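You operate a simulated robot arm through the tools that you are given. There is no shell and no other tool. Be economical: measure what you need, move in short steps, check, and stop when the job is done.

Carry out the task below with a simulated two-armed robot. There is one attempt and no reset: what you move stays moved.

JOB
Bed the blue mould in the green ring on tray seven's plate; draw the gauge to green.
Fine: the teal button shakes the sand in, then the tray's valve is opened; the other rings and the other covers, latches, valves, sliders, buttons and pedals stay as they are.
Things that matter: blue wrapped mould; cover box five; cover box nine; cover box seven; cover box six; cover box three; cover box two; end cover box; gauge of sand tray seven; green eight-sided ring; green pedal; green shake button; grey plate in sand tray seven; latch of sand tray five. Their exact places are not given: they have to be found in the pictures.

The check looks at the end state, three seconds after you hand in, the way a careful person would. Anything else that was tipped, shoved, dropped, spilled or broken makes it a failure. A push-on lid holds only when it is set on centred and level and pressed home; a screw cap is set on level and turned clockwise until tight.

ROBOT AND FRAMES
Two 6-joint arms with two-finger parallel grippers on one trunk, on a base that drives. Base frame: it is fixed to the floor where the robot stands at the start and does not move with it; the origin is under the middle of the robot, x ahead of it, y to its left, z up; the surface under the hand at the start is at about z = 715. Readings come in mm, degrees, newtons and seconds.
The left shoulder is at the start at [80, 216, 1550], the right one opposite. With the tool pointing down near the work surface each hand reaches from about 100 to 600 mm from the robot's upright axis, wherever it stands, measured 20 degrees to its own side. Places, roughly: blue wrapped mould [500, 1250, 750]; cover box five [1100, -600, 1000]; cover box nine [1100, 1800, 1000]; cover box seven [1100, 900, 1000]; cover box six [1100, 200, 1000]; cover box three [1100, -1300, 1000]; cover box two [1100, -2100, 1000]; end cover box [1100, -2800, 1000]; gauge of sand tray seven [300, 800, 700]; green pedal [300, -2000, 100]; green shake button [300, -1700, 600]; grey plate in sand tray seven [500, 900, 700]; latch of sand tray five [300, -400, 600]; latch of sand tray nine [300, 2000, 600]; latch of sand tray seven [300, 1100, 600]; latch of sand tray six [300, 400, 600]. Payload 3.43 kg a hand.
The TCP of each hand is the grasp point between the finger pads, 30 mm short of the fingertips. In the tool frame z runs along the fingers and y along their closing line. Largest opening 94 mm; finger width 28, thickness 10; the body of the gripper, 50 by 96 mm, starts 55 mm behind the TCP.
Orientation is that of the tool frame in the base frame, as [roll, pitch, yaw] about the fixed x, y, z axes, in that order (R = Rz(yaw) Ry(pitch) Rx(roll)). With the fingers straight down and closing along the base's y, the tool's x points along the base's -x, its y along +y and its z along -z.

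CONTROLS
- The arms move only by the tool send_rows. It takes "left_commands", "right_commands" or both (then of equal length, played together; a hand with none holds still); each is a list of rows, each a list of 3 entries, a list of its own where there are three numbers: the turn, a rotation vector about the tool's x, y, z in units of 8 degrees (1.0 is 8 degrees), then the shift along the tool's x, y, z in units of 25 mm (1.0 is 25 mm), then the gripper command, from -1 (fully open) to 1 (shut), values between in proportion. In form: [[[wx, wy, wz], [x, y, z], fingers], ...]. A call has 1 to 12 rows; each row shifts and turns the commanded pose from where the row before left it, along the tool's axes as they then stand. A call with a number of a shift or a turn outside -1 to 1 is refused whole. Each row takes 0.2 s and may step no farther than 50 mm and 8.6 degrees from the row before; otherwise, or with a gripper value out of range, the whole call is refused. A pose out of reach is approached as far as the arm can. The call stops where the force on the tool passes 40 N (or 10 N more than at its start, if that is more) or the arm is blocked; 0.2 s more then pass. The fingers move at their own pace (about 72 mm/s each) and stop on an object; they squeeze with about 45 N. The grip force told is the motor's: it shows also when the fingers shut on nothing. Time passes only in rows, and 0.2 s behind the last, so rows that do not move let the fingers close. It gives the time, the measured TCP pose, the force on the tool (base axes), the opening and the grip force at its end, in the units of the frame above (readings bear some noise), with the torque about the TCP (base axes, N m) and any sound that the robot's microphone picked up, and new pictures: "views" is both (left out), scene, wrist or none (wrist: the cameras of the hands that moved).
- Cameras (640 x 400 px; columns grow to the right, rows downward): "scene" is now at [81, 28.7, 1685.2]; the picture's right is [0.35, -0.94, 0.00], its down [-0.86, -0.32, -0.40] and it looks along [0.37, 0.14, -0.92] (base axes); focal length 283 px, centre (320, 200). "left" rides on the left gripper at [76, -14, -103] in its tool frame; the picture's right is [0.18, 0.98, 0.00], its down [-0.75, 0.14, -0.64] and it looks along [-0.63, 0.12, 0.77] (tool axes); focal length 243 px, centre (320, 200). "right" rides on the right gripper at [76, 14, -102] in its tool frame; the picture's right is [-0.18, 0.98, 0.00], its down [-0.75, -0.14, -0.64] and it looks along [-0.63, -0.12, 0.77] (tool axes); focal length 243 px, centre (320, 200).
- move_column(by): slides the trunk up (or, below 0, down) by that many mm; the arms and the scene camera ride with it, the base frame stays. It gives what a move gives, with no picture.
- steer(legs): drives the robot by 1 to 6 legs, each [ahead, left, turn to the left] in mm, mm and degrees, along the robot's own axes; the way and the turn of a leg run together, so that a leg with both is an arc; at most 1500 mm and 180 degrees a leg. The arms and the cameras ride along, it lands a little off, and it stops where it bumps. It gives what a move gives, and a new picture of the scene camera.
- head_to(pan, tilt): turns the head with the scene camera to pan (to the left, within 86 degrees either way) and tilt (down, from -29 to 69), counted from straight ahead of the robot. It gives what a move gives, and a new picture of the scene camera.
- pixel_to_xyz(camera, pixels): for up to 12 pixels [column, row] of the newest picture of that camera ("zoom" is the newest enlarged one), the place [x, y, z] in the base frame of the surface seen there, good to about 2 mm, but the place of the scene camera against the robot may be out by one fixed shift of up to 12 mm in any direction. The clock stands still meanwhile.
- enlarge(camera, box): a new picture of the part [left, top, right, bottom] of that camera's present view, enlarged. The clock stands still meanwhile.
- close_job(): hands the job in; it is judged then, once.

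Work in short steps. Measure before you move; look again where a grasp or a placing could have gone wrong, and mend it. You have 80 turns and 260 pictures in all, those below and enlarged ones among them. Open the grippers and draw the arms clear of the work before you hand the job in, unless the task says otherwise; then end with one line.

The tools are called after "Call:" as a command line: name --argument value ..., lists and objects as JSON in quotes. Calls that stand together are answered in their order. send_rows: Moves the arms, as the interface text tells. Its arguments: {"type":"object","properties":{"left_commands":{"type":"array"},"right_commands":{"type":"array"},"views":{"type":"string","enum":["both","scene","wrist","none"]}},"required":[]} The other tools are called the same way: move_column (by) slides the trunk up or down; steer (legs) drives the base; head_to (pan, tilt) turns the head that bears the scene camera; pixel_to_xyz (camera, pixels) gives the place of the surface under pixels of a picture; enlarge (camera, box) takes an enlarged picture of a part of a camera's view; close_job () hands the job in.

At the start:

```text
time: 0.0
left_ee_pos: [315.6, 468.1, 980.4]
left_tool_rot: [-179.9, 0.0, 180.0]
left_ft_force: [-0.3, 0.8, 0.0]
left_moment: [-0.03, 0.0, -0.02]
left_gripper_width: 94.3
left_gripper_force: 0.0
right_ee_pos: [456.6, 60.8, 1002.2]
right_tool_rot: [-180.0, 0.1, 180.0]
right_ft_force: [-0.4, -0.2, -0.4]
right_moment: [-0.01, -0.01, -0.02]
right_gripper_width: 93.9
right_gripper_force: 0.0
trunk travel left (down, up): [-780.0, 60.0]
robot x, y, heading: [-2.5, -1.5, 0.0]
head pan, tilt: [20.3, 66.5]
```

scene: 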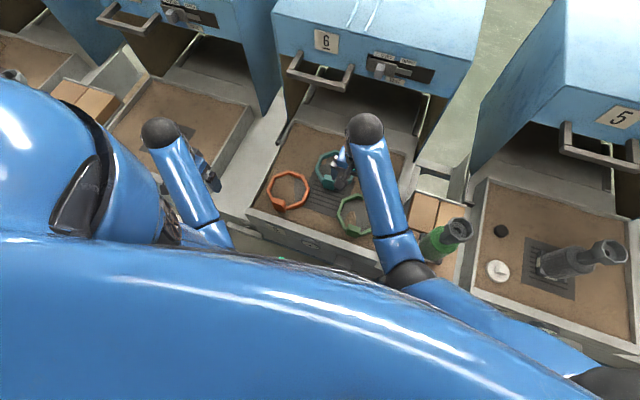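
right: 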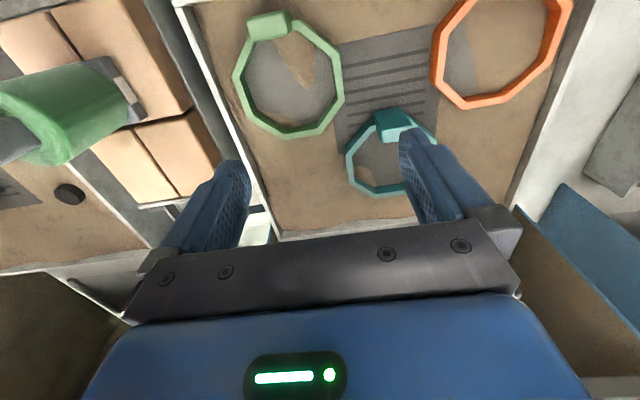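
left: 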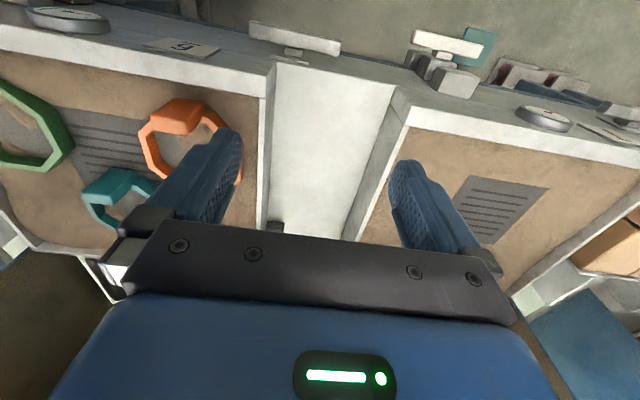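

The start pictures show tray six ahead with three rings, with tray seven to the left. I turn the head left to see tray seven.

Call:
head_to --pan 60 --tilt 45

Call:
head_to --pan -60 --tilt 40

```text
time: 1.1
left_ee_pos: [315.3, 467.7, 980.2]
left_tool_rot: [-179.9, 0.0, 179.9]
left_ft_force: [0.9, 0.9, -0.4]
left_moment: [-0.02, 0.0, 0.01]
left_gripper_width: 93.8
left_gripper_force: 0.1
right_ee_pos: [456.6, 61.5, 1003.5]
right_tool_rot: [179.9, 0.0, -180.0]
right_ft_force: [0.2, 0.1, 0.4]
right_moment: [0.0, 0.03, -0.04]
right_gripper_width: 94.1
right_gripper_force: 0.0
trunk travel left (down, up): [-780.0, 60.0]
robot x, y, heading: [0.5, -1.5, -0.1]
head pan, tilt: [60.0, 45.0]
```

scene: 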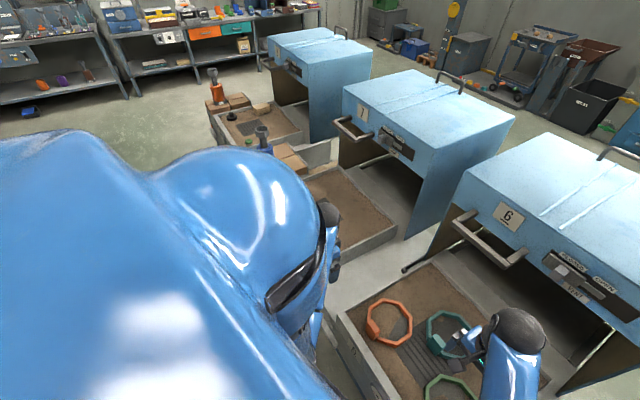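

```text
time: 3.1
left_ee_pos: [314.9, 468.6, 980.5]
left_tool_rot: [180.0, 0.1, -179.9]
left_ft_force: [-1.0, 0.2, 0.4]
left_moment: [0.01, 0.01, 0.04]
left_gripper_width: 94.1
left_gripper_force: 0.1
right_ee_pos: [457.5, 60.3, 1002.9]
right_tool_rot: [-180.0, 0.0, -180.0]
right_ft_force: [0.8, 0.8, -0.3]
right_moment: [-0.02, -0.01, 0.02]
right_gripper_width: 93.8
right_gripper_force: 0.0
trunk travel left (down, up): [-780.0, 60.0]
robot x, y, heading: [0.5, -2.3, -0.1]
head pan, tilt: [-60.0, 40.0]
```

scene: 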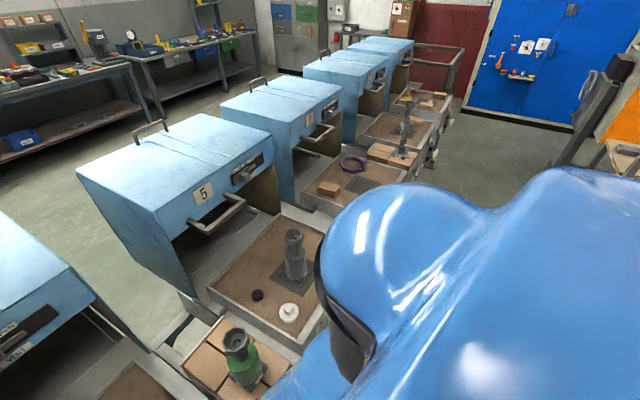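

Green rings are in tray six; tray seven lies around y=900. I drive left to stand in front of tray seven and look down.

Call:
steer --legs '[[0, 800, 0]]'

Call:
head_to --pan 0 --tilt 60

Call:
enlarge --camera "scene" --box '[160, 0, 480, 200]'

```text
time: 7.4
left_ee_pos: [353.2, 1170.5, 978.7]
left_tool_rot: [-179.8, 0.1, 171.6]
left_ft_force: [-0.1, -0.1, -0.6]
left_moment: [-0.02, -0.01, -0.02]
left_gripper_width: 94.3
left_gripper_force: 0.0
right_ee_pos: [434.7, 747.2, 1003.5]
right_tool_rot: [-179.8, 0.2, 171.6]
right_ft_force: [-0.3, 0.4, -0.4]
right_moment: [-0.01, -0.01, 0.0]
right_gripper_width: 94.0
right_gripper_force: 0.1
trunk travel left (down, up): [-780.0, 60.0]
robot x, y, heading: [-23.6, 747.7, -8.4]
head pan, tilt: [-60.0, 40.0]
stopped in leg 1: the robot was blocked; the commanded pose is now the measured one
```

scene: 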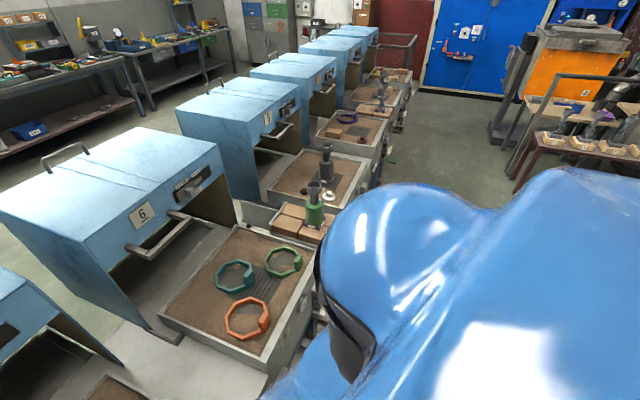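

```text
time: 8.7
left_ee_pos: [356.5, 1168.4, 980.9]
left_tool_rot: [180.0, 0.0, 171.7]
left_ft_force: [-0.7, -0.7, 0.5]
left_moment: [0.02, 0.01, 0.0]
left_gripper_width: 94.2
left_gripper_force: 0.1
right_ee_pos: [436.3, 744.4, 1003.6]
right_tool_rot: [-179.9, 0.0, 171.6]
right_ft_force: [0.4, 0.2, 0.3]
right_moment: [0.02, 0.01, 0.0]
right_gripper_width: 94.1
right_gripper_force: 0.1
trunk travel left (down, up): [-780.0, 60.0]
robot x, y, heading: [-23.2, 751.4, -8.5]
head pan, tilt: [0.0, 60.0]
```

scene: 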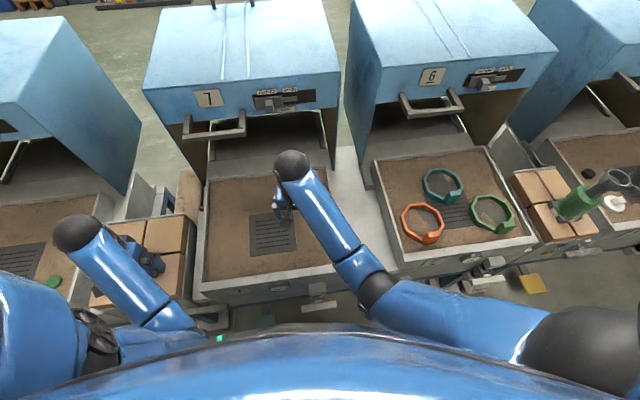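

```text
2.00 times, centred on (320, 100) of scene
```

zoom: 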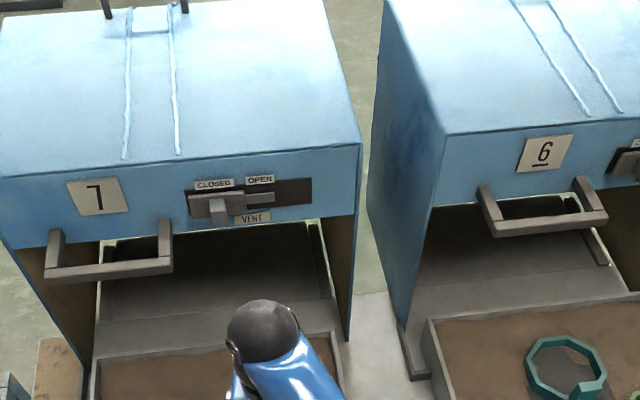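

The base was blocked and turned −8.5°. I look at the left hand's surroundings and the front of the base before moving.

Call:
send_rows --left_commands '[[[0, 0, 0], [0, 0, -0.1], -1]]' --right_commands '[[[0, 0, 0], [0, 0, -0.1], -1]]' --views "both"

Call:
enlarge --camera "scene" --box '[0, 160, 384, 400]'

Call:
enlarge --camera "scene" --box '[320, 120, 640, 320]'

```text
time: 9.1
left_ee_pos: [354.8, 1166.6, 983.7]
left_tool_rot: [179.9, 0.0, 171.7]
left_ft_force: [0.0, 0.8, 0.3]
left_moment: [0.01, 0.02, 0.0]
left_gripper_width: 93.7
left_gripper_force: 0.0
right_ee_pos: [437.8, 743.7, 1006.0]
right_tool_rot: [180.0, -0.1, 171.7]
right_ft_force: [-0.4, 0.2, -0.2]
right_moment: [0.04, -0.01, -0.03]
right_gripper_width: 93.7
right_gripper_force: 0.0
trunk travel left (down, up): [-780.0, 60.0]
robot x, y, heading: [-24.2, 749.1, -8.4]
head pan, tilt: [0.0, 60.0]
```

scene: 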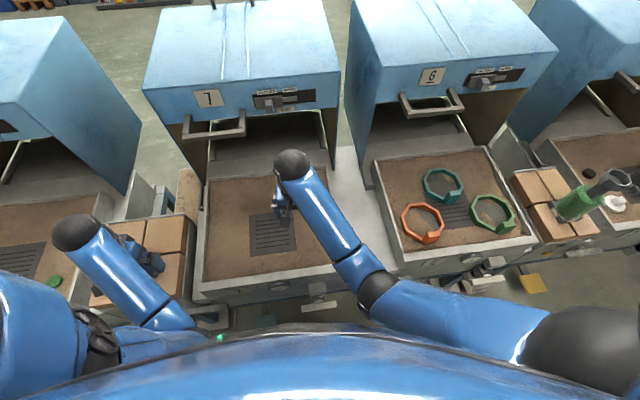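
right: 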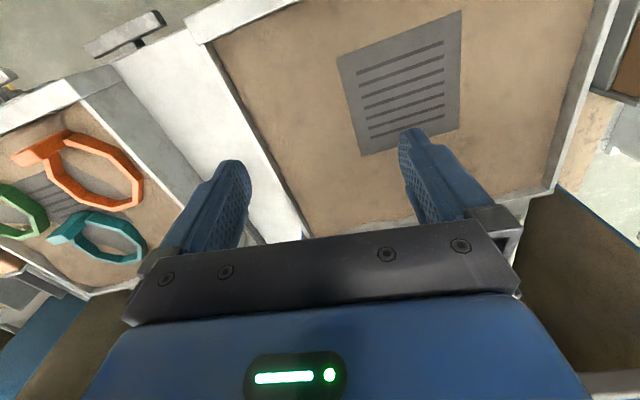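
left: 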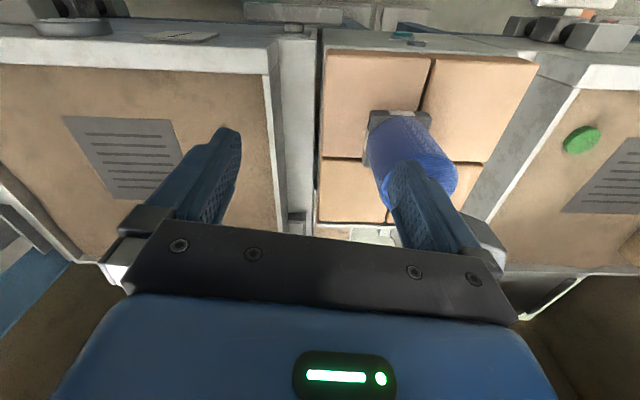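

```text
1.67 times, centred on (192, 280) of scene
```

zoom: 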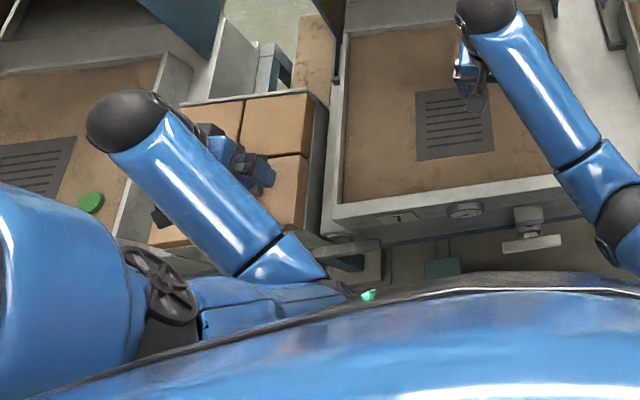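

```text
2.00 times, centred on (480, 220) of scene
```

zoom: 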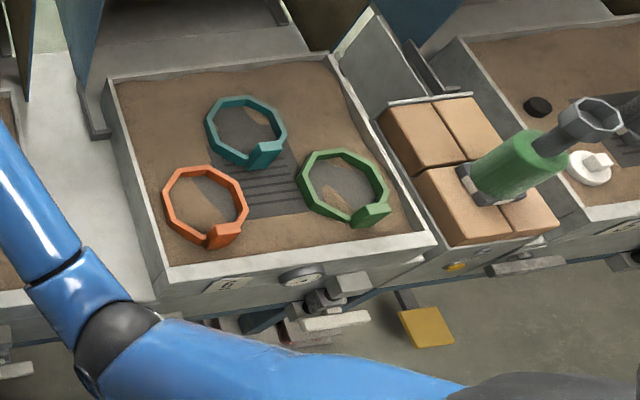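

I locate the black wheel-like thing by the left arm, the teal plate, and other parts near the base.

Call:
enlarge --camera "scene" --box '[0, 200, 320, 400]'

Call:
pixel_to_xyz --camera "scene" --pixels '[[98, 342], [265, 320], [319, 304], [279, 287], [320, 291], [213, 310], [200, 320], [220, 338], [272, 232], [180, 230], [489, 212], [532, 283]]'

Call:
head_to --pan 75 --tilt 50

```text
2.00 times, centred on (160, 300) of scene
```

zoom: 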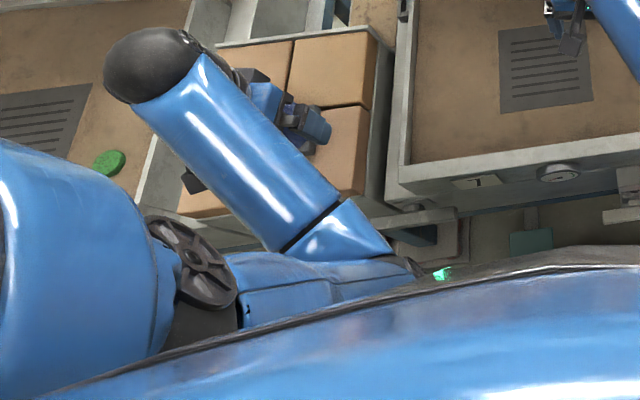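

```text
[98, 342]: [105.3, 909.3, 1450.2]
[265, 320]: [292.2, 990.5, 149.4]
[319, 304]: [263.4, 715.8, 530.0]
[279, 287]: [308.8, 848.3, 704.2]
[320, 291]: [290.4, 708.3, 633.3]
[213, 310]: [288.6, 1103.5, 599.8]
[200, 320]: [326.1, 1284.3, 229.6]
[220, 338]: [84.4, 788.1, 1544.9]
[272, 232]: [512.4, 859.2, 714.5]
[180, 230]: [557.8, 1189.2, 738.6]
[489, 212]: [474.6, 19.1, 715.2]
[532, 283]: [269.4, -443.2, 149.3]
```

```text
time: 10.6
left_ee_pos: [355.9, 1168.1, 983.6]
left_tool_rot: [-179.9, 0.0, 171.7]
left_ft_force: [0.5, -0.4, 1.3]
left_moment: [-0.03, 0.02, 0.01]
left_gripper_width: 94.2
left_gripper_force: 0.2
right_ee_pos: [437.7, 744.3, 1005.4]
right_tool_rot: [-180.0, 0.0, 171.6]
right_ft_force: [-0.5, -0.4, -0.3]
right_moment: [0.0, 0.04, 0.0]
right_gripper_width: 93.8
right_gripper_force: 0.0
trunk travel left (down, up): [-780.0, 60.0]
robot x, y, heading: [-26.4, 747.0, -8.1]
head pan, tilt: [75.0, 50.0]
```

scene: 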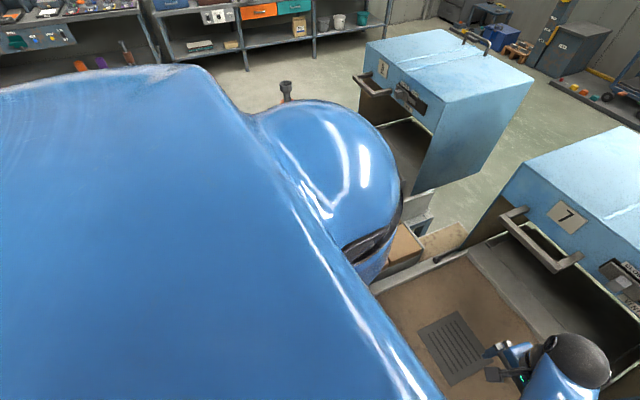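

The wheel is part of the robot; a pedal or box at [292, 990, 149] likely blocked the base. I move back off it, then look at the tray fronts from a distance.

Call:
steer --legs '[[0, -40, 0], [-400, 0, 8], [0, 150, 0]]'

Call:
head_to --pan 5 --tilt 55

Call:
enlarge --camera "scene" --box '[80, 100, 400, 300]'

```text
time: 14.5
left_ee_pos: [-111.8, 1350.3, 985.6]
left_tool_rot: [179.9, 0.0, 179.6]
left_ft_force: [0.2, -0.6, -0.1]
left_moment: [0.05, -0.02, 0.0]
left_gripper_width: 93.9
left_gripper_force: 0.1
right_ee_pos: [26.8, 941.4, 1005.9]
right_tool_rot: [179.9, 0.0, 179.6]
right_ft_force: [0.1, 0.4, 0.3]
right_moment: [0.01, -0.01, 0.04]
right_gripper_width: 94.0
right_gripper_force: 0.0
trunk travel left (down, up): [-780.0, 60.0]
robot x, y, heading: [-431.8, 888.4, -0.1]
head pan, tilt: [75.0, 50.0]
```

scene: 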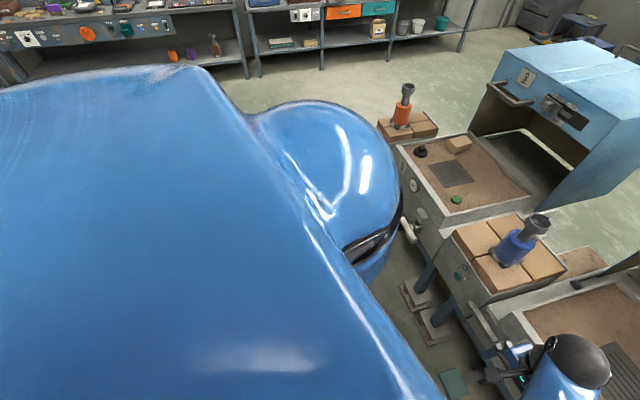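

```text
time: 15.9
left_ee_pos: [-112.3, 1352.9, 982.1]
left_tool_rot: [180.0, 0.1, 179.5]
left_ft_force: [0.6, -0.3, 0.1]
left_moment: [0.0, 0.01, 0.0]
left_gripper_width: 94.1
left_gripper_force: 0.1
right_ee_pos: [26.7, 944.1, 1006.3]
right_tool_rot: [-180.0, -0.1, 179.6]
right_ft_force: [0.7, -0.3, 0.0]
right_moment: [0.01, -0.01, 0.0]
right_gripper_width: 93.8
right_gripper_force: 0.0
trunk travel left (down, up): [-780.0, 60.0]
robot x, y, heading: [-428.0, 884.9, -0.2]
head pan, tilt: [5.0, 55.0]
```

scene: 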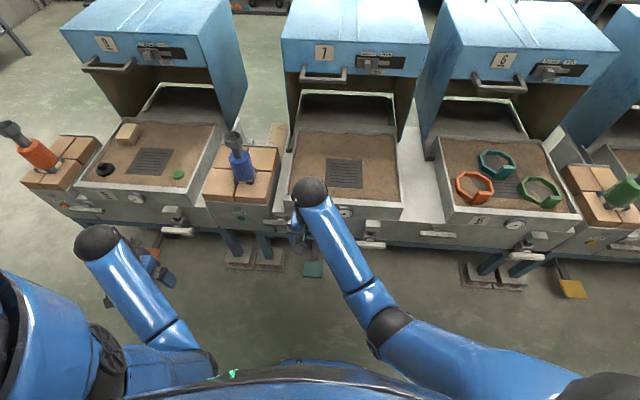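

```text
2.00 times, centred on (240, 200) of scene
```

zoom: 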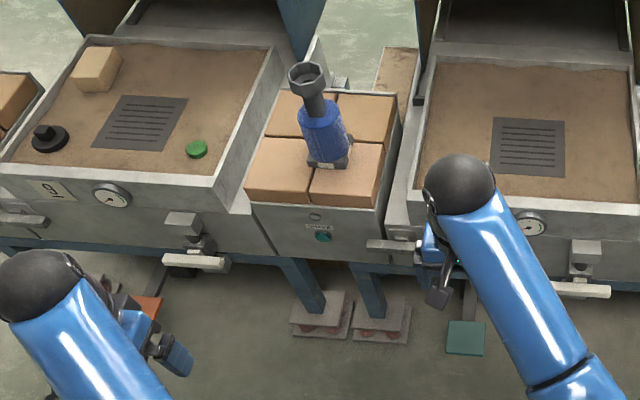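

A teal button is on the brick shelf's front below the blue mould; latch and valve are nearby. I zoom in on the fronts.

Call:
enlarge --camera "scene" --box '[200, 180, 296, 240]'

Call:
enlarge --camera "scene" --box '[320, 190, 416, 250]'

Call:
enlarge --camera "scene" --box '[280, 30, 440, 130]'

Call:
pixel_to_xyz --camera "scene" --pixels '[[241, 218], [276, 222], [367, 228], [371, 244], [344, 211], [312, 269], [240, 180], [234, 137], [332, 68], [320, 82], [346, 174], [535, 190]]'

```text
6.67 times, centred on (248, 210) of scene
```

zoom: 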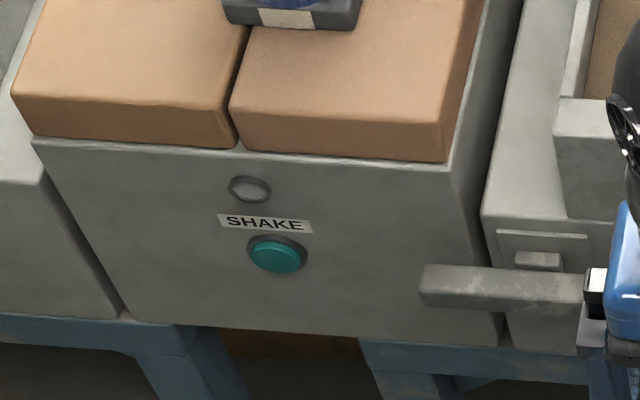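

```text
6.67 times, centred on (368, 220) of scene
```

zoom: 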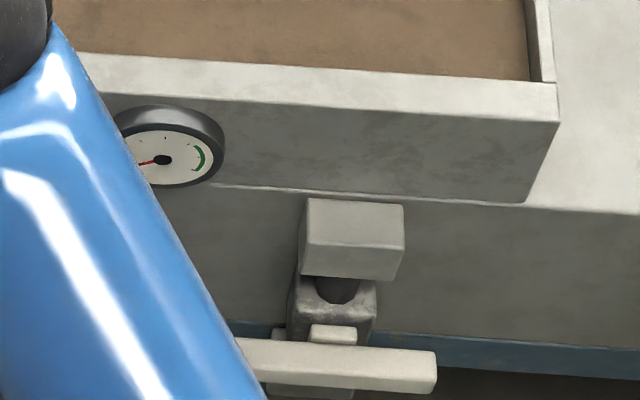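

```text
4.00 times, centred on (360, 80) of scene
```

zoom: 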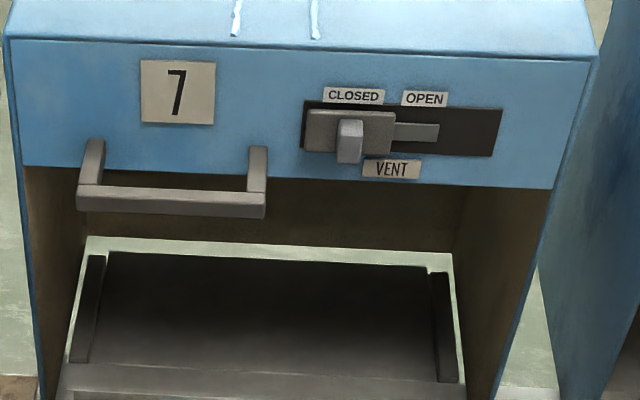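

```text
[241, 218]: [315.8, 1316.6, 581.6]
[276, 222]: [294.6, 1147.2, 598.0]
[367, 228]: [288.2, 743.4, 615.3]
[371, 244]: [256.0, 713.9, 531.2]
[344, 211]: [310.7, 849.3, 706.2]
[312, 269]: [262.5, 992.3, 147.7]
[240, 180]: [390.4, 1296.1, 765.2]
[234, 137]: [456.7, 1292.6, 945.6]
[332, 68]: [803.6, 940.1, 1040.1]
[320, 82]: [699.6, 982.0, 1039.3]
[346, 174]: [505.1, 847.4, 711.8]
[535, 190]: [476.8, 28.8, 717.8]
```

I shift right so tray seven's front shows between the arms.

Call:
steer --legs '[[0, -360, 0]]'

Call:
enlarge --camera "scene" --box '[140, 160, 300, 260]'

Call:
enlarge --camera "scene" --box '[160, 0, 400, 150]'

```text
time: 18.2
left_ee_pos: [-112.5, 999.6, 982.4]
left_tool_rot: [-180.0, 0.0, 179.3]
left_ft_force: [-0.6, -0.3, -0.6]
left_moment: [-0.04, -0.01, 0.02]
left_gripper_width: 94.0
left_gripper_force: 0.0
right_ee_pos: [24.2, 589.2, 1004.9]
right_tool_rot: [-179.8, 0.0, 179.2]
right_ft_force: [-0.3, 0.8, -0.6]
right_moment: [-0.04, 0.0, 0.02]
right_gripper_width: 94.2
right_gripper_force: 0.0
trunk travel left (down, up): [-780.0, 60.0]
robot x, y, heading: [-432.7, 528.9, -0.9]
head pan, tilt: [5.0, 55.0]
```

scene: 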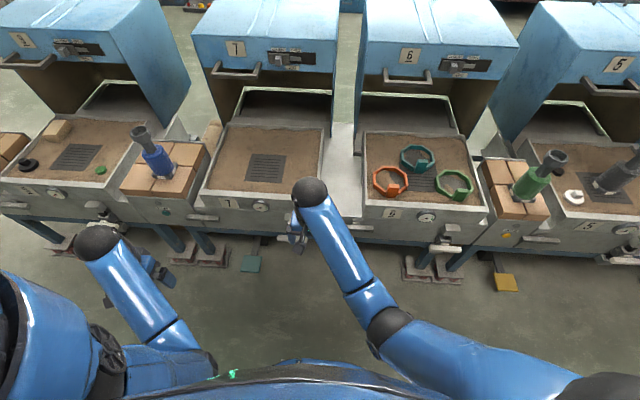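

```text
4.00 times, centred on (220, 210) of scene
```

zoom: 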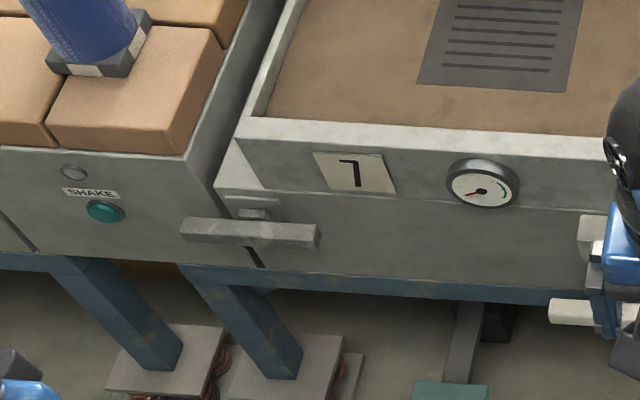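

```text
2.67 times, centred on (280, 75) of scene
```

zoom: 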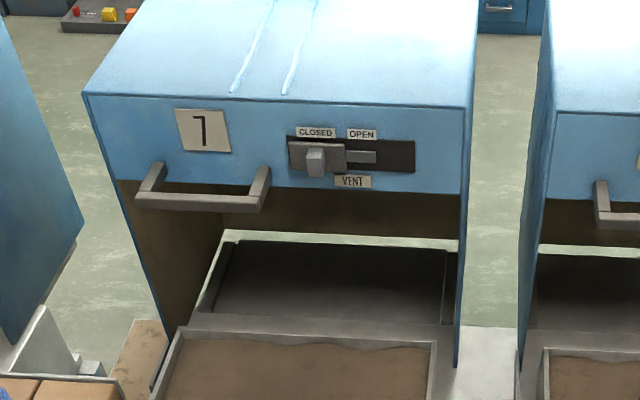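

Latch, gauge and button are found. Next the green ring: I drive in front of tray six, first right, then ahead.

Call:
steer --legs '[[0, -600, 0.9], [410, 0, 0]]'

Call:
head_to --pan 10 --tilt 66

```text
time: 23.8
left_ee_pos: [277.9, 408.4, 984.7]
left_tool_rot: [179.9, 0.1, -179.2]
left_ft_force: [0.3, 0.9, 0.9]
left_moment: [-0.02, 0.0, 0.01]
left_gripper_width: 94.1
left_gripper_force: 0.1
right_ee_pos: [426.4, 2.2, 1006.9]
right_tool_rot: [180.0, 0.0, -179.2]
right_ft_force: [-0.5, 0.7, 0.0]
right_moment: [0.02, -0.05, 0.02]
right_gripper_width: 93.8
right_gripper_force: 0.1
trunk travel left (down, up): [-780.0, 60.0]
robot x, y, heading: [-28.6, -67.8, 1.1]
head pan, tilt: [5.0, 55.0]
```

scene: 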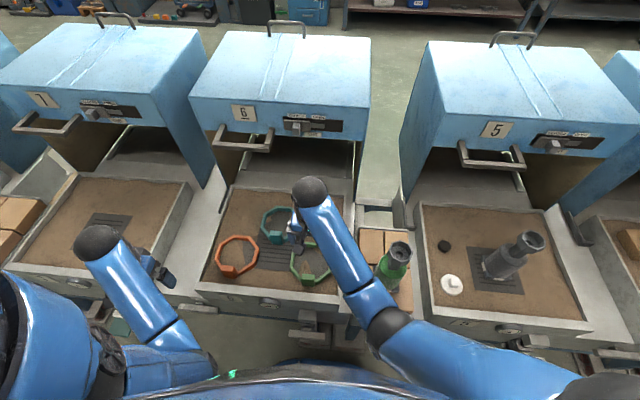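

```text
time: 24.5
left_ee_pos: [279.3, 406.5, 983.3]
left_tool_rot: [180.0, 0.0, -179.3]
left_ft_force: [-0.4, -0.5, 0.2]
left_moment: [0.02, -0.01, 0.04]
left_gripper_width: 94.0
left_gripper_force: 0.0
right_ee_pos: [427.6, 0.8, 1005.7]
right_tool_rot: [-180.0, 0.0, -179.2]
right_ft_force: [0.8, 0.0, 0.1]
right_moment: [-0.01, -0.01, -0.01]
right_gripper_width: 94.0
right_gripper_force: 0.0
trunk travel left (down, up): [-780.0, 60.0]
robot x, y, heading: [-31.1, -65.8, 1.0]
head pan, tilt: [10.0, 66.0]
```

scene: 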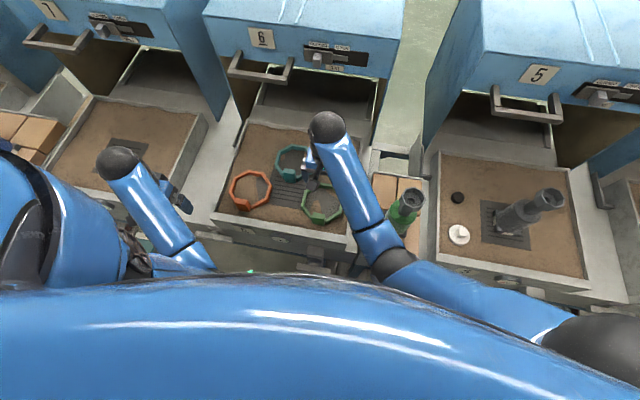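

The right arm hangs over the ring, so I move the right hand right and back, and bring the left hand in.

Call:
send_rows --right_commands '[[[0, 0, 0], [0.5, -1, -0.24], -1], [[0, 0, 0], [0.5, -1, -0.24], -1], [[0, 0, 0], [0.5, -1, -0.24], -1], [[0, 0, 0], [0.5, -1, -0.24], -1], [[0, 0, 0], [0.5, -1, -0.24], -1], [[0, 0, 0], [0.5, -1, -0.24], -1], [[0, 0, 0], [0.5, -1, -0.24], -1], [[0, 0, 0], [0.5, -1, -0.24], -1], [[0, 0, 0], [0.5, -1, -0.24], -1], [[0, 0, 0], [0.5, -1, -0.24], -1], [[0, 0, 0], [0, -1, 0], -1], [[0, 0, 0], [0, -1, 0], -1]]' --left_commands '[[[0, 0, 0], [-0.25, -1, 0], -1], [[0, 0, 0], [-0.25, -1, 0], -1], [[0, 0, 0], [-0.25, -1, 0], -1], [[0, 0, 0], [-0.25, -1, 0], -1], [[0, 0, 0], [-0.25, -1, 0], -1], [[0, 0, 0], [-0.25, -1, 0], -1], [[0, 0, 0], [-0.25, -1, 0], -1], [[0, 0, 0], [-0.25, -1, 0], -1], [[0, 0, 0], [-0.25, -1, 0], -1], [[0, 0, 0], [-0.25, -1, 0], -1], [[0, 0, 0], [-0.25, -1, 0], -1], [[0, 0, 0], [-0.25, -1, 0], -1]]'

```text
time: 27.1
left_ee_pos: [359.8, 109.6, 981.6]
left_tool_rot: [180.0, 0.2, -179.2]
left_ft_force: [0.0, 0.0, -0.1]
left_moment: [0.01, 0.02, 0.02]
left_gripper_width: 93.7
left_gripper_force: 0.1
right_ee_pos: [321.4, -293.5, 983.0]
right_tool_rot: [-180.0, 0.1, -179.3]
right_ft_force: [-0.3, -0.1, -0.1]
right_moment: [0.02, 0.01, 0.02]
right_gripper_width: 94.1
right_gripper_force: 0.0
right hand out of reach, approached as far as the arm can: row 2, 3, 4, 5, 6, 7, 8, 9, 10
trunk travel left (down, up): [-780.0, 60.0]
robot x, y, heading: [-27.1, -70.1, 1.0]
head pan, tilt: [10.0, 66.0]
```

scene: 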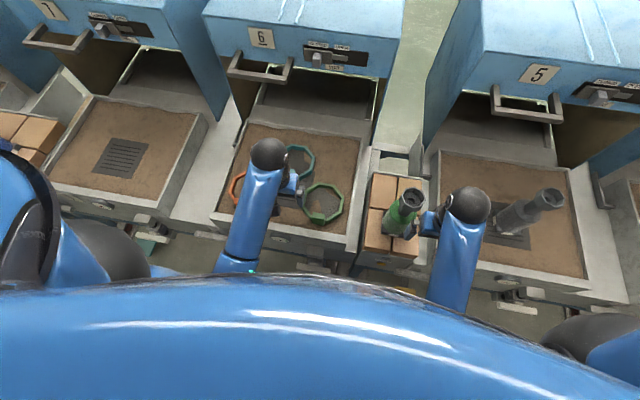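
right: 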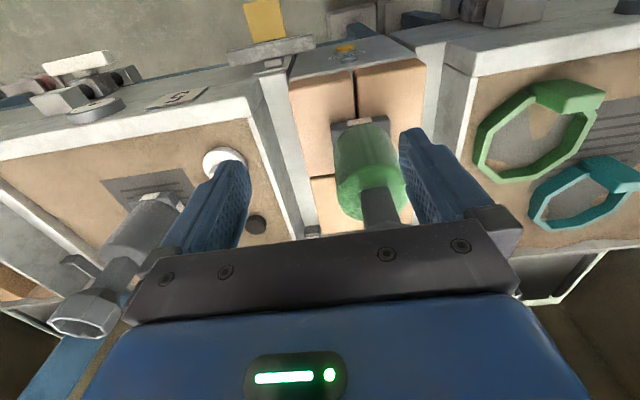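
left: 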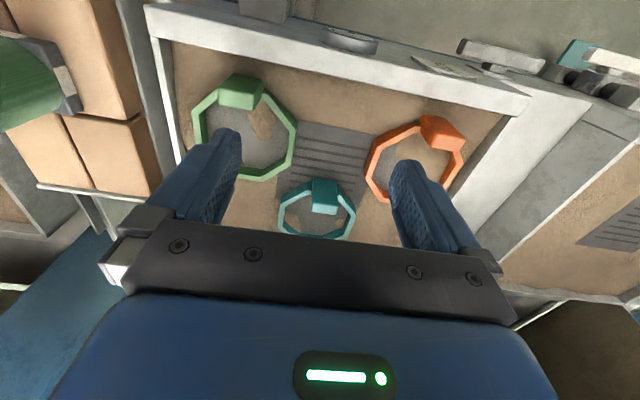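

I measure the green ring in the left wrist picture: tab (240,95), walls (200,115), (293,130), (265,178), inside.

Call:
pixel_to_xyz --camera "left" --pixels '[[240, 90], [242, 104], [200, 112], [279, 108], [293, 145], [265, 178], [262, 138], [330, 160], [318, 185], [430, 120], [370, 165], [210, 165]]'

Call:
enlarge --camera "left" --box '[160, 60, 352, 180]'

Call:
enlarge --camera "scene" --box '[224, 110, 384, 210]'

Call:
pixel_to_xyz --camera "right" --pixels '[[565, 95], [380, 215], [365, 170], [357, 125], [570, 175]]'

```text
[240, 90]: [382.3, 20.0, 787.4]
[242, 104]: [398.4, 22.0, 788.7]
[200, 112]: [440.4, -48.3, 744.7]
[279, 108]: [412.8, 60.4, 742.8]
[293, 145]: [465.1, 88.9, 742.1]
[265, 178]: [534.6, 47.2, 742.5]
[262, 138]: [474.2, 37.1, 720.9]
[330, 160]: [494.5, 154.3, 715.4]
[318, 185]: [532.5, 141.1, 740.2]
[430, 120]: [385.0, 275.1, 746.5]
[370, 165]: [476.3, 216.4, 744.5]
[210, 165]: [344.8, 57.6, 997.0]
```

```text
3.33 times, centred on (256, 120) of left
```

zoom: 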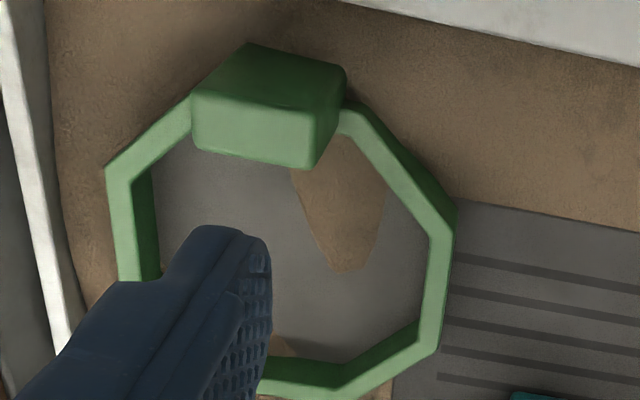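

```text
4.00 times, centred on (304, 160) of scene
```

zoom: 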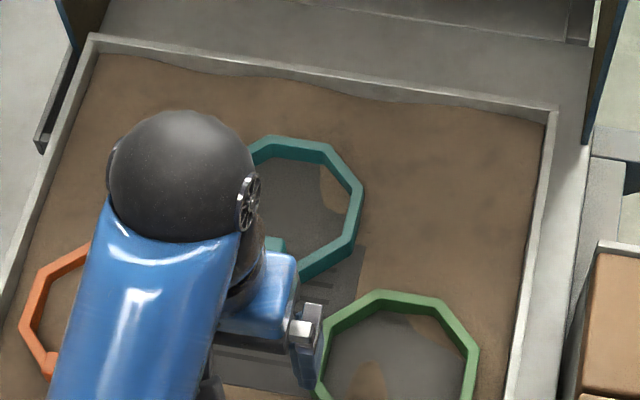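

```text
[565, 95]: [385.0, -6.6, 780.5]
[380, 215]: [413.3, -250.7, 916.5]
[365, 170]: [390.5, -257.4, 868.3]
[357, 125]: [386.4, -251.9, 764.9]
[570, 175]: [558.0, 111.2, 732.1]
```

The ring has a raised handle block. I measure its corners in an enlarged picture.

Call:
enlarge --camera "left" --box '[200, 60, 296, 120]'

Call:
pixel_to_xyz --camera "zoom" --pixels '[[130, 215], [335, 290], [120, 300], [355, 250], [370, 170], [160, 200], [250, 270], [250, 200], [250, 330], [420, 270], [60, 290]]'

```text
6.67 times, centred on (248, 90) of left
```

zoom: 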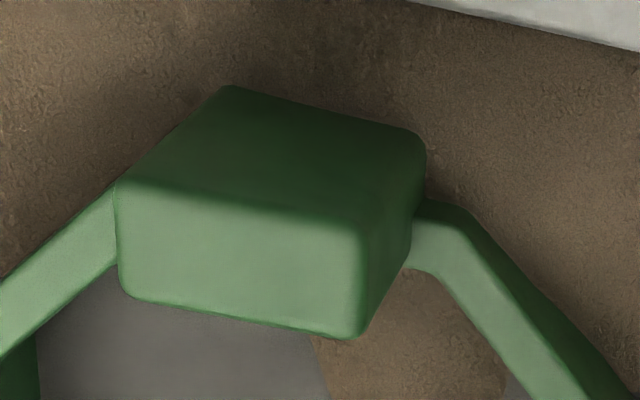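

```text
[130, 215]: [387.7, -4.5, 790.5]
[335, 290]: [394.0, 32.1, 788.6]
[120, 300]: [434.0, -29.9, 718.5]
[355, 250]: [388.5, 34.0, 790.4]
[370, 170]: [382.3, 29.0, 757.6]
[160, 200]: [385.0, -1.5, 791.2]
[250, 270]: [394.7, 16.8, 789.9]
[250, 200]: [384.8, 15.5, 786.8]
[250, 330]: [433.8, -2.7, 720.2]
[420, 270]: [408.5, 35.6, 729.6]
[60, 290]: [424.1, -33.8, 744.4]
```

The block measures x 383–402, y −7–37, top z 790. I bring the left hand over it at z≈830 to check.

Call:
send_rows --left_commands '[[[0, 0, -0.1], [-0.16, -0.475, 0.76], -1], [[0, 0, 0], [-0.16, -0.475, 0.76], -1], [[0, 0, 0], [-0.16, -0.475, 0.76], -1], [[0, 0, 0], [-0.16, -0.475, 0.76], -1], [[0, 0, 0], [-0.16, -0.475, 0.76], -1], [[0, 0, 0], [-0.16, -0.475, 0.76], -1], [[0, 0, 0], [-0.16, -0.475, 0.76], -1], [[0, 0, 0], [-0.16, -0.475, 0.76], -1]]' --views "wrist"

```text
time: 28.9
left_ee_pos: [391.5, 13.0, 830.5]
left_tool_rot: [-180.0, 0.0, -178.5]
left_ft_force: [-0.2, -0.8, 0.2]
left_moment: [0.03, -0.04, -0.01]
left_gripper_width: 94.1
left_gripper_force: 0.1
right_ee_pos: [322.4, -292.1, 983.7]
right_tool_rot: [179.9, 0.1, -179.2]
right_ft_force: [0.1, -0.2, 0.4]
right_moment: [0.0, -0.01, -0.04]
right_gripper_width: 94.2
right_gripper_force: 0.0
trunk travel left (down, up): [-780.0, 60.0]
robot x, y, heading: [-30.5, -66.5, 0.7]
head pan, tilt: [10.0, 66.0]
```

left: 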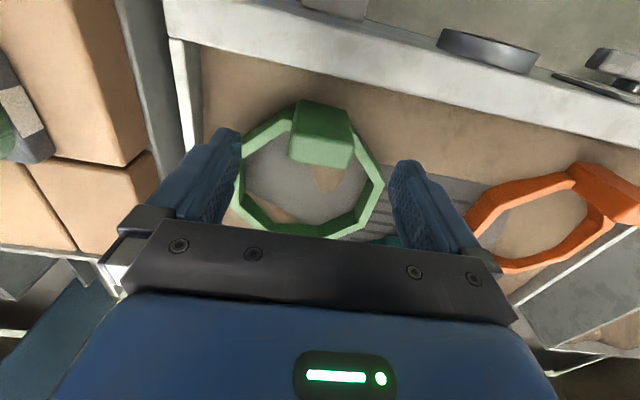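

Centred over the block between the fingers. I lower 52 mm and close.

Call:
send_rows --left_commands '[[[0, 0, 0.1], [0, 0, 0.7], -1], [[0, 0, 0], [0, 0, 0.7], -1], [[0, 0, 0], [0, 0, 0.7], -1], [[0, 0, 0], [0, 0, 0], 1], [[0, 0, 0], [0, 0, 0], 1], [[0, 0, 0], [0, 0, 0], 1], [[0, 0, 0], [0, 0, 0], 1]]' --views "wrist"

```text
time: 30.5
left_ee_pos: [392.8, 15.3, 778.9]
left_tool_rot: [180.0, 0.0, -179.2]
left_ft_force: [-0.3, -0.1, 0.0]
left_moment: [-0.06, -0.1, -0.11]
left_gripper_width: 47.7
left_gripper_force: 44.7
right_ee_pos: [319.5, -293.6, 982.9]
right_tool_rot: [-180.0, 0.1, -179.2]
right_ft_force: [0.1, -0.1, 0.2]
right_moment: [0.04, 0.02, 0.03]
right_gripper_width: 93.9
right_gripper_force: 0.0
trunk travel left (down, up): [-780.0, 60.0]
robot x, y, heading: [-27.2, -66.8, 0.6]
head pan, tilt: [10.0, 66.0]
```

left: 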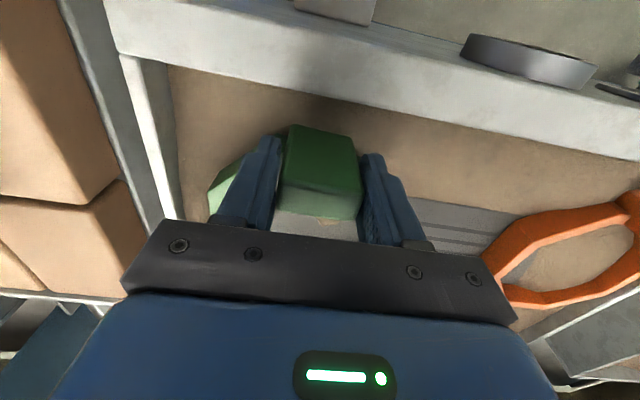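

Gripped at 47.7 mm. I lift the ring 200 mm.

Call:
send_rows --left_commands '[[[0, 0, 0], [0, 0, -0.5], 1], [[0, 0, 0], [0, 0, -0.8], 1], [[0, 0, 0], [0, 0, -0.8], 1], [[0, 0, 0], [0, 0, -0.8], 1], [[0, 0, 0], [0, 0, -0.8], 1], [[0, 0, 0], [0, 0, -0.8], 1], [[0, 0, 0], [0, 0, -0.8], 1], [[0, 0, 0], [0, 0, -0.8], 1], [[0, 0, 0], [0, 0, -0.8], 1], [[0, 0, 0], [0, 0, -0.8], 1]]' --views "both"

```text
time: 32.7
left_ee_pos: [392.7, 12.7, 970.9]
left_tool_rot: [180.0, -0.1, -179.2]
left_ft_force: [0.4, -0.1, -2.4]
left_moment: [-0.01, 0.18, -0.01]
left_gripper_width: 47.9
left_gripper_force: 45.5
right_ee_pos: [319.7, -293.0, 983.3]
right_tool_rot: [180.0, 0.1, -179.1]
right_ft_force: [0.4, 0.5, 0.1]
right_moment: [0.04, 0.0, 0.01]
right_gripper_width: 93.9
right_gripper_force: 0.1
trunk travel left (down, up): [-780.0, 60.0]
robot x, y, heading: [-28.3, -66.5, 0.8]
head pan, tilt: [10.0, 66.0]
```

scene: 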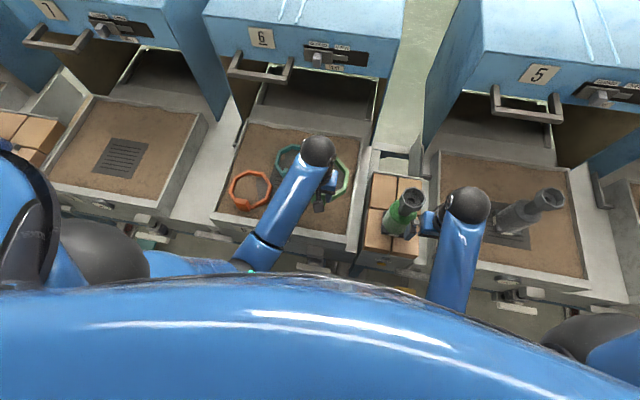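
left: 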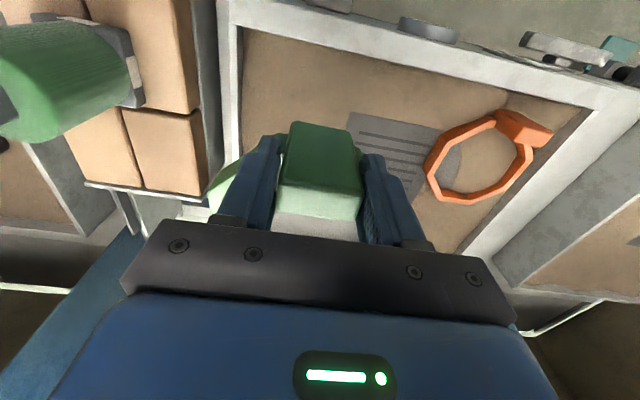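

Ring is held. I back off, drive left to tray seven and go forward again.

Call:
steer --legs '[[-160, 0, 0], [0, 780, -0.8], [155, 0, 0]]'

Call:
head_to --pan 10 --tilt 60

Call:
send_rows --left_commands '[[[0, 0, 0], [0, 0, 0], 1]]' --views "wrist"

```text
time: 39.0
left_ee_pos: [378.4, 803.3, 971.2]
left_tool_rot: [180.0, 0.0, -179.3]
left_ft_force: [0.2, -0.2, -2.7]
left_moment: [0.03, 0.15, 0.02]
left_gripper_width: 47.4
left_gripper_force: 45.0
right_ee_pos: [304.5, 497.1, 982.8]
right_tool_rot: [180.0, 0.2, -179.4]
right_ft_force: [0.1, 0.0, -0.7]
right_moment: [-0.02, -0.03, 0.0]
right_gripper_width: 94.0
right_gripper_force: 0.1
trunk travel left (down, up): [-780.0, 60.0]
robot x, y, heading: [-41.8, 725.1, 1.0]
head pan, tilt: [10.0, 66.0]
```

scene: 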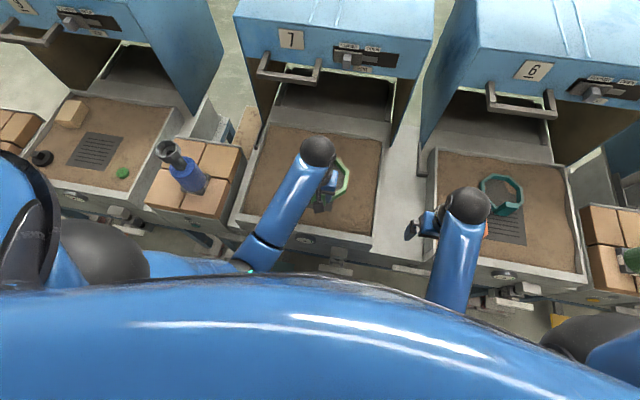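

```text
time: 39.6
left_ee_pos: [378.8, 802.4, 971.3]
left_tool_rot: [180.0, 0.0, -179.3]
left_ft_force: [0.3, -0.1, -2.5]
left_moment: [0.02, 0.2, 0.03]
left_gripper_width: 47.9
left_gripper_force: 44.9
right_ee_pos: [305.8, 497.8, 983.9]
right_tool_rot: [-180.0, 0.1, -179.3]
right_ft_force: [-0.8, 0.0, -0.1]
right_moment: [0.02, 0.02, 0.0]
right_gripper_width: 93.9
right_gripper_force: 0.0
trunk travel left (down, up): [-780.0, 60.0]
robot x, y, heading: [-45.1, 723.9, 0.5]
head pan, tilt: [10.0, 60.0]
```

scene: 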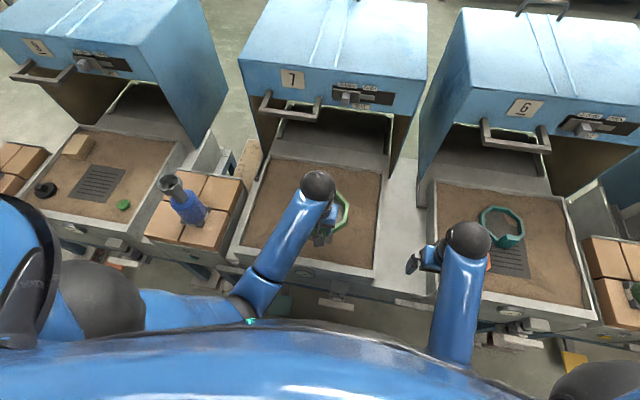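

```text
time: 40.0
left_ee_pos: [380.4, 802.3, 970.0]
left_tool_rot: [180.0, 0.0, -179.3]
left_ft_force: [-0.1, -0.2, -3.9]
left_moment: [-0.01, 0.19, 0.02]
left_gripper_width: 47.9
left_gripper_force: 44.8
right_ee_pos: [306.5, 495.8, 983.0]
right_tool_rot: [-180.0, 0.1, -179.3]
right_ft_force: [0.5, -0.1, -0.4]
right_moment: [-0.01, -0.02, -0.02]
right_gripper_width: 94.1
right_gripper_force: 0.0
trunk travel left (down, up): [-780.0, 60.0]
robot x, y, heading: [-38.2, 724.8, 0.9]
head pan, tilt: [10.0, 60.0]
```

left: 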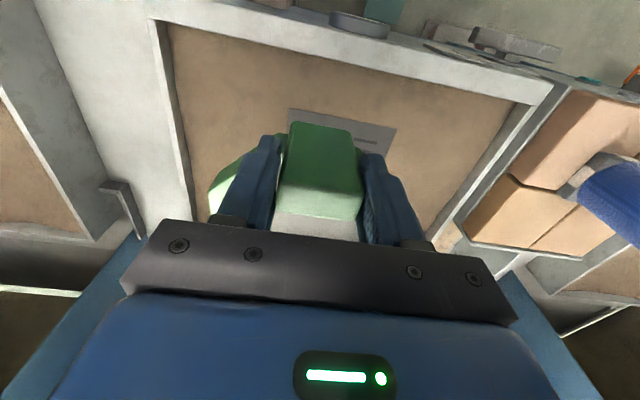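

I measure the plate's visible corners in the left wrist picture.

Call:
pixel_to_xyz --camera "left" --pixels '[[292, 110], [395, 129], [388, 148], [345, 119], [365, 124], [286, 128], [170, 30], [540, 105], [435, 225], [320, 215]]'

Call:
enlarge --camera "left" --box '[200, 90, 456, 250]'

```text
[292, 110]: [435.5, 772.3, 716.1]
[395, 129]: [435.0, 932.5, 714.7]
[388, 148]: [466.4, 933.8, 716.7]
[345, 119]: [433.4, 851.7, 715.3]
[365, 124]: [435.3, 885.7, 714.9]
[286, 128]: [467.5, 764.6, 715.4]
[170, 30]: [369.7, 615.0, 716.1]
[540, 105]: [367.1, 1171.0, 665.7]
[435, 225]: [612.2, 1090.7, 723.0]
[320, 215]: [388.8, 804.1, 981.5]
```

```text
2.50 times, centred on (328, 170) of left
```

zoom: 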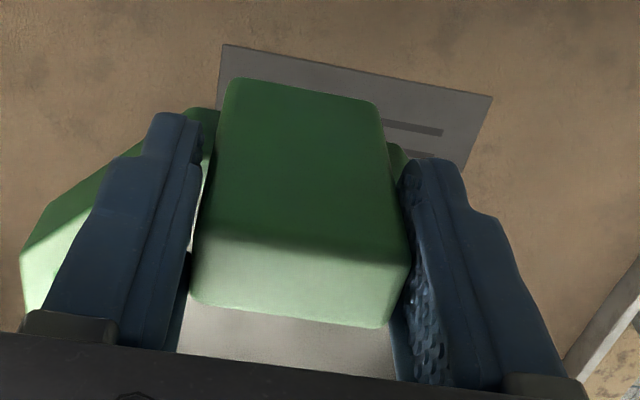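

Plate: front edge x≈434, y 772–934, so the centre is ≈(510, 853). Ring centre lies (+73,+5) from the TCP; I move to TCP (437, 848) and lower to z≈795.

Call:
send_rows --left_commands '[[[0, 0, 0], [-0.57, 0.46, 0], 1], [[0, 0, 0], [-0.57, 0.46, 0], 1], [[0, 0, 0], [-0.57, 0.46, 0], 1], [[0, 0, 0], [-0.57, 0.46, 0], 1], [[0, 0, 0], [0, 0, 0.9], 1], [[0, 0, 0], [0, 0, 0.9], 1], [[0, 0, 0], [0, 0, 0.9], 1], [[0, 0, 0], [0, 0, 0.9], 1], [[0, 0, 0], [0, 0, 0.9], 1], [[0, 0, 0], [0, 0, 0.9], 1], [[0, 0, 0], [0, 0, 0.9], 1], [[0, 0, 0], [0, 0, 0.6], 1]]'

Call:
enlarge --camera "scene" --box '[240, 140, 400, 240]'

```text
time: 42.6
left_ee_pos: [436.2, 849.6, 798.3]
left_tool_rot: [180.0, 0.0, -179.3]
left_ft_force: [0.3, -0.2, -3.5]
left_moment: [0.01, 0.17, -0.01]
left_gripper_width: 47.8
left_gripper_force: 44.8
right_ee_pos: [307.9, 496.8, 982.7]
right_tool_rot: [-180.0, 0.0, -179.3]
right_ft_force: [-0.4, 0.2, -0.2]
right_moment: [-0.02, 0.0, 0.02]
right_gripper_width: 94.1
right_gripper_force: 0.0
trunk travel left (down, up): [-780.0, 60.0]
robot x, y, heading: [-40.7, 724.9, 0.7]
head pan, tilt: [10.0, 60.0]
```

scene: 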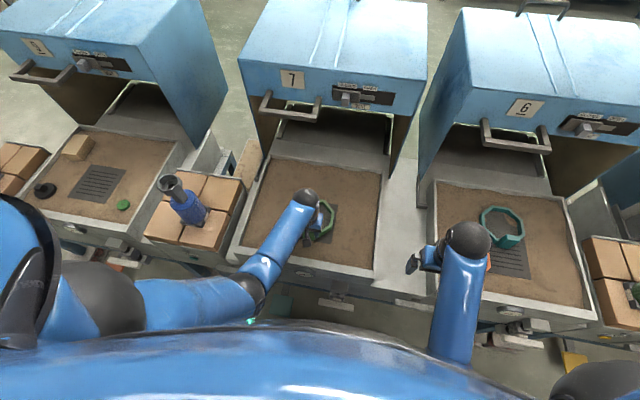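
left: 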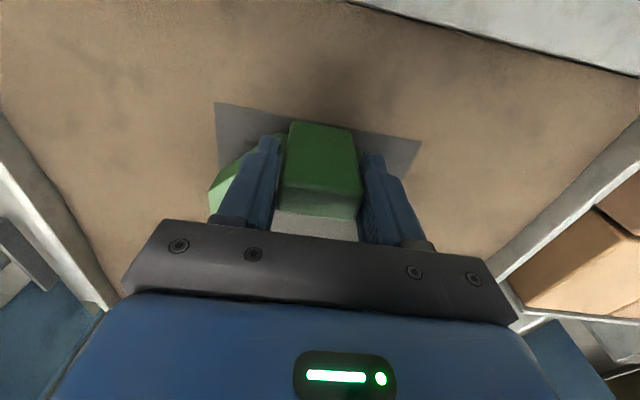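

```text
4.00 times, centred on (320, 190) of scene
```

zoom: 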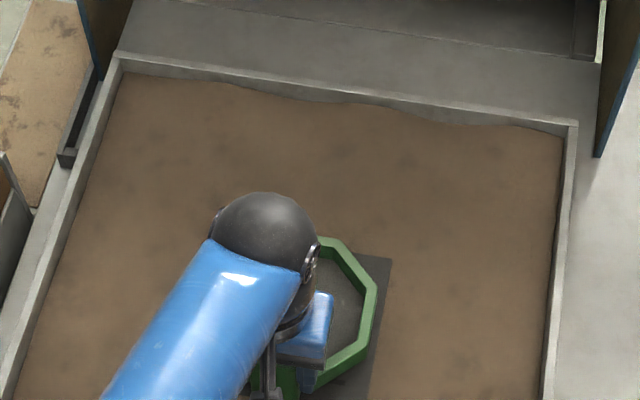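

I check the plate's far corner against the ring's far wall.

Call:
pixel_to_xyz --camera "zoom" --pixels '[[386, 262], [372, 258], [372, 360], [374, 290], [335, 240], [345, 246], [360, 330], [345, 310], [560, 140], [110, 80]]'

```text
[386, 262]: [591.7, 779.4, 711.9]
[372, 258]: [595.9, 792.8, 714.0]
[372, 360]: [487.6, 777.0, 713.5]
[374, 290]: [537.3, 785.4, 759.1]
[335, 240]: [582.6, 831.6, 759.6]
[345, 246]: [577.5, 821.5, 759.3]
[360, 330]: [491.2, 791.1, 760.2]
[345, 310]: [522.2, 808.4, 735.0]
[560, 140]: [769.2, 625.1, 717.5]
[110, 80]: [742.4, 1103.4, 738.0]
```

Ring is within ~5 mm of centre. I shift 4 mm ahead, lower to contact, release and rise.

Call:
send_rows --left_commands '[[[0, 0, 0], [-0.16, 0, 0.3], 1], [[0, 0, 0], [0, 0, 0.3], 1], [[0, 0, 0], [0, 0, 0.16], 1], [[0, 0, 0], [0, 0, 0.04], 1], [[0, 0, 0], [0, 0, 0], 1]]' --views "none"

```text
time: 43.9
left_ee_pos: [440.7, 849.6, 779.0]
left_tool_rot: [-180.0, 0.2, -179.4]
left_ft_force: [1.5, 0.9, 5.2]
left_moment: [-0.03, -0.9, 0.12]
left_gripper_width: 47.9
left_gripper_force: 45.0
right_ee_pos: [307.2, 496.6, 983.2]
right_tool_rot: [180.0, 0.1, -179.2]
right_ft_force: [-0.9, -0.3, -0.3]
right_moment: [0.03, 0.04, -0.01]
right_gripper_width: 93.9
right_gripper_force: 0.1
trunk travel left (down, up): [-780.0, 60.0]
robot x, y, heading: [-43.8, 726.4, 0.5]
head pan, tilt: [10.0, 60.0]
```

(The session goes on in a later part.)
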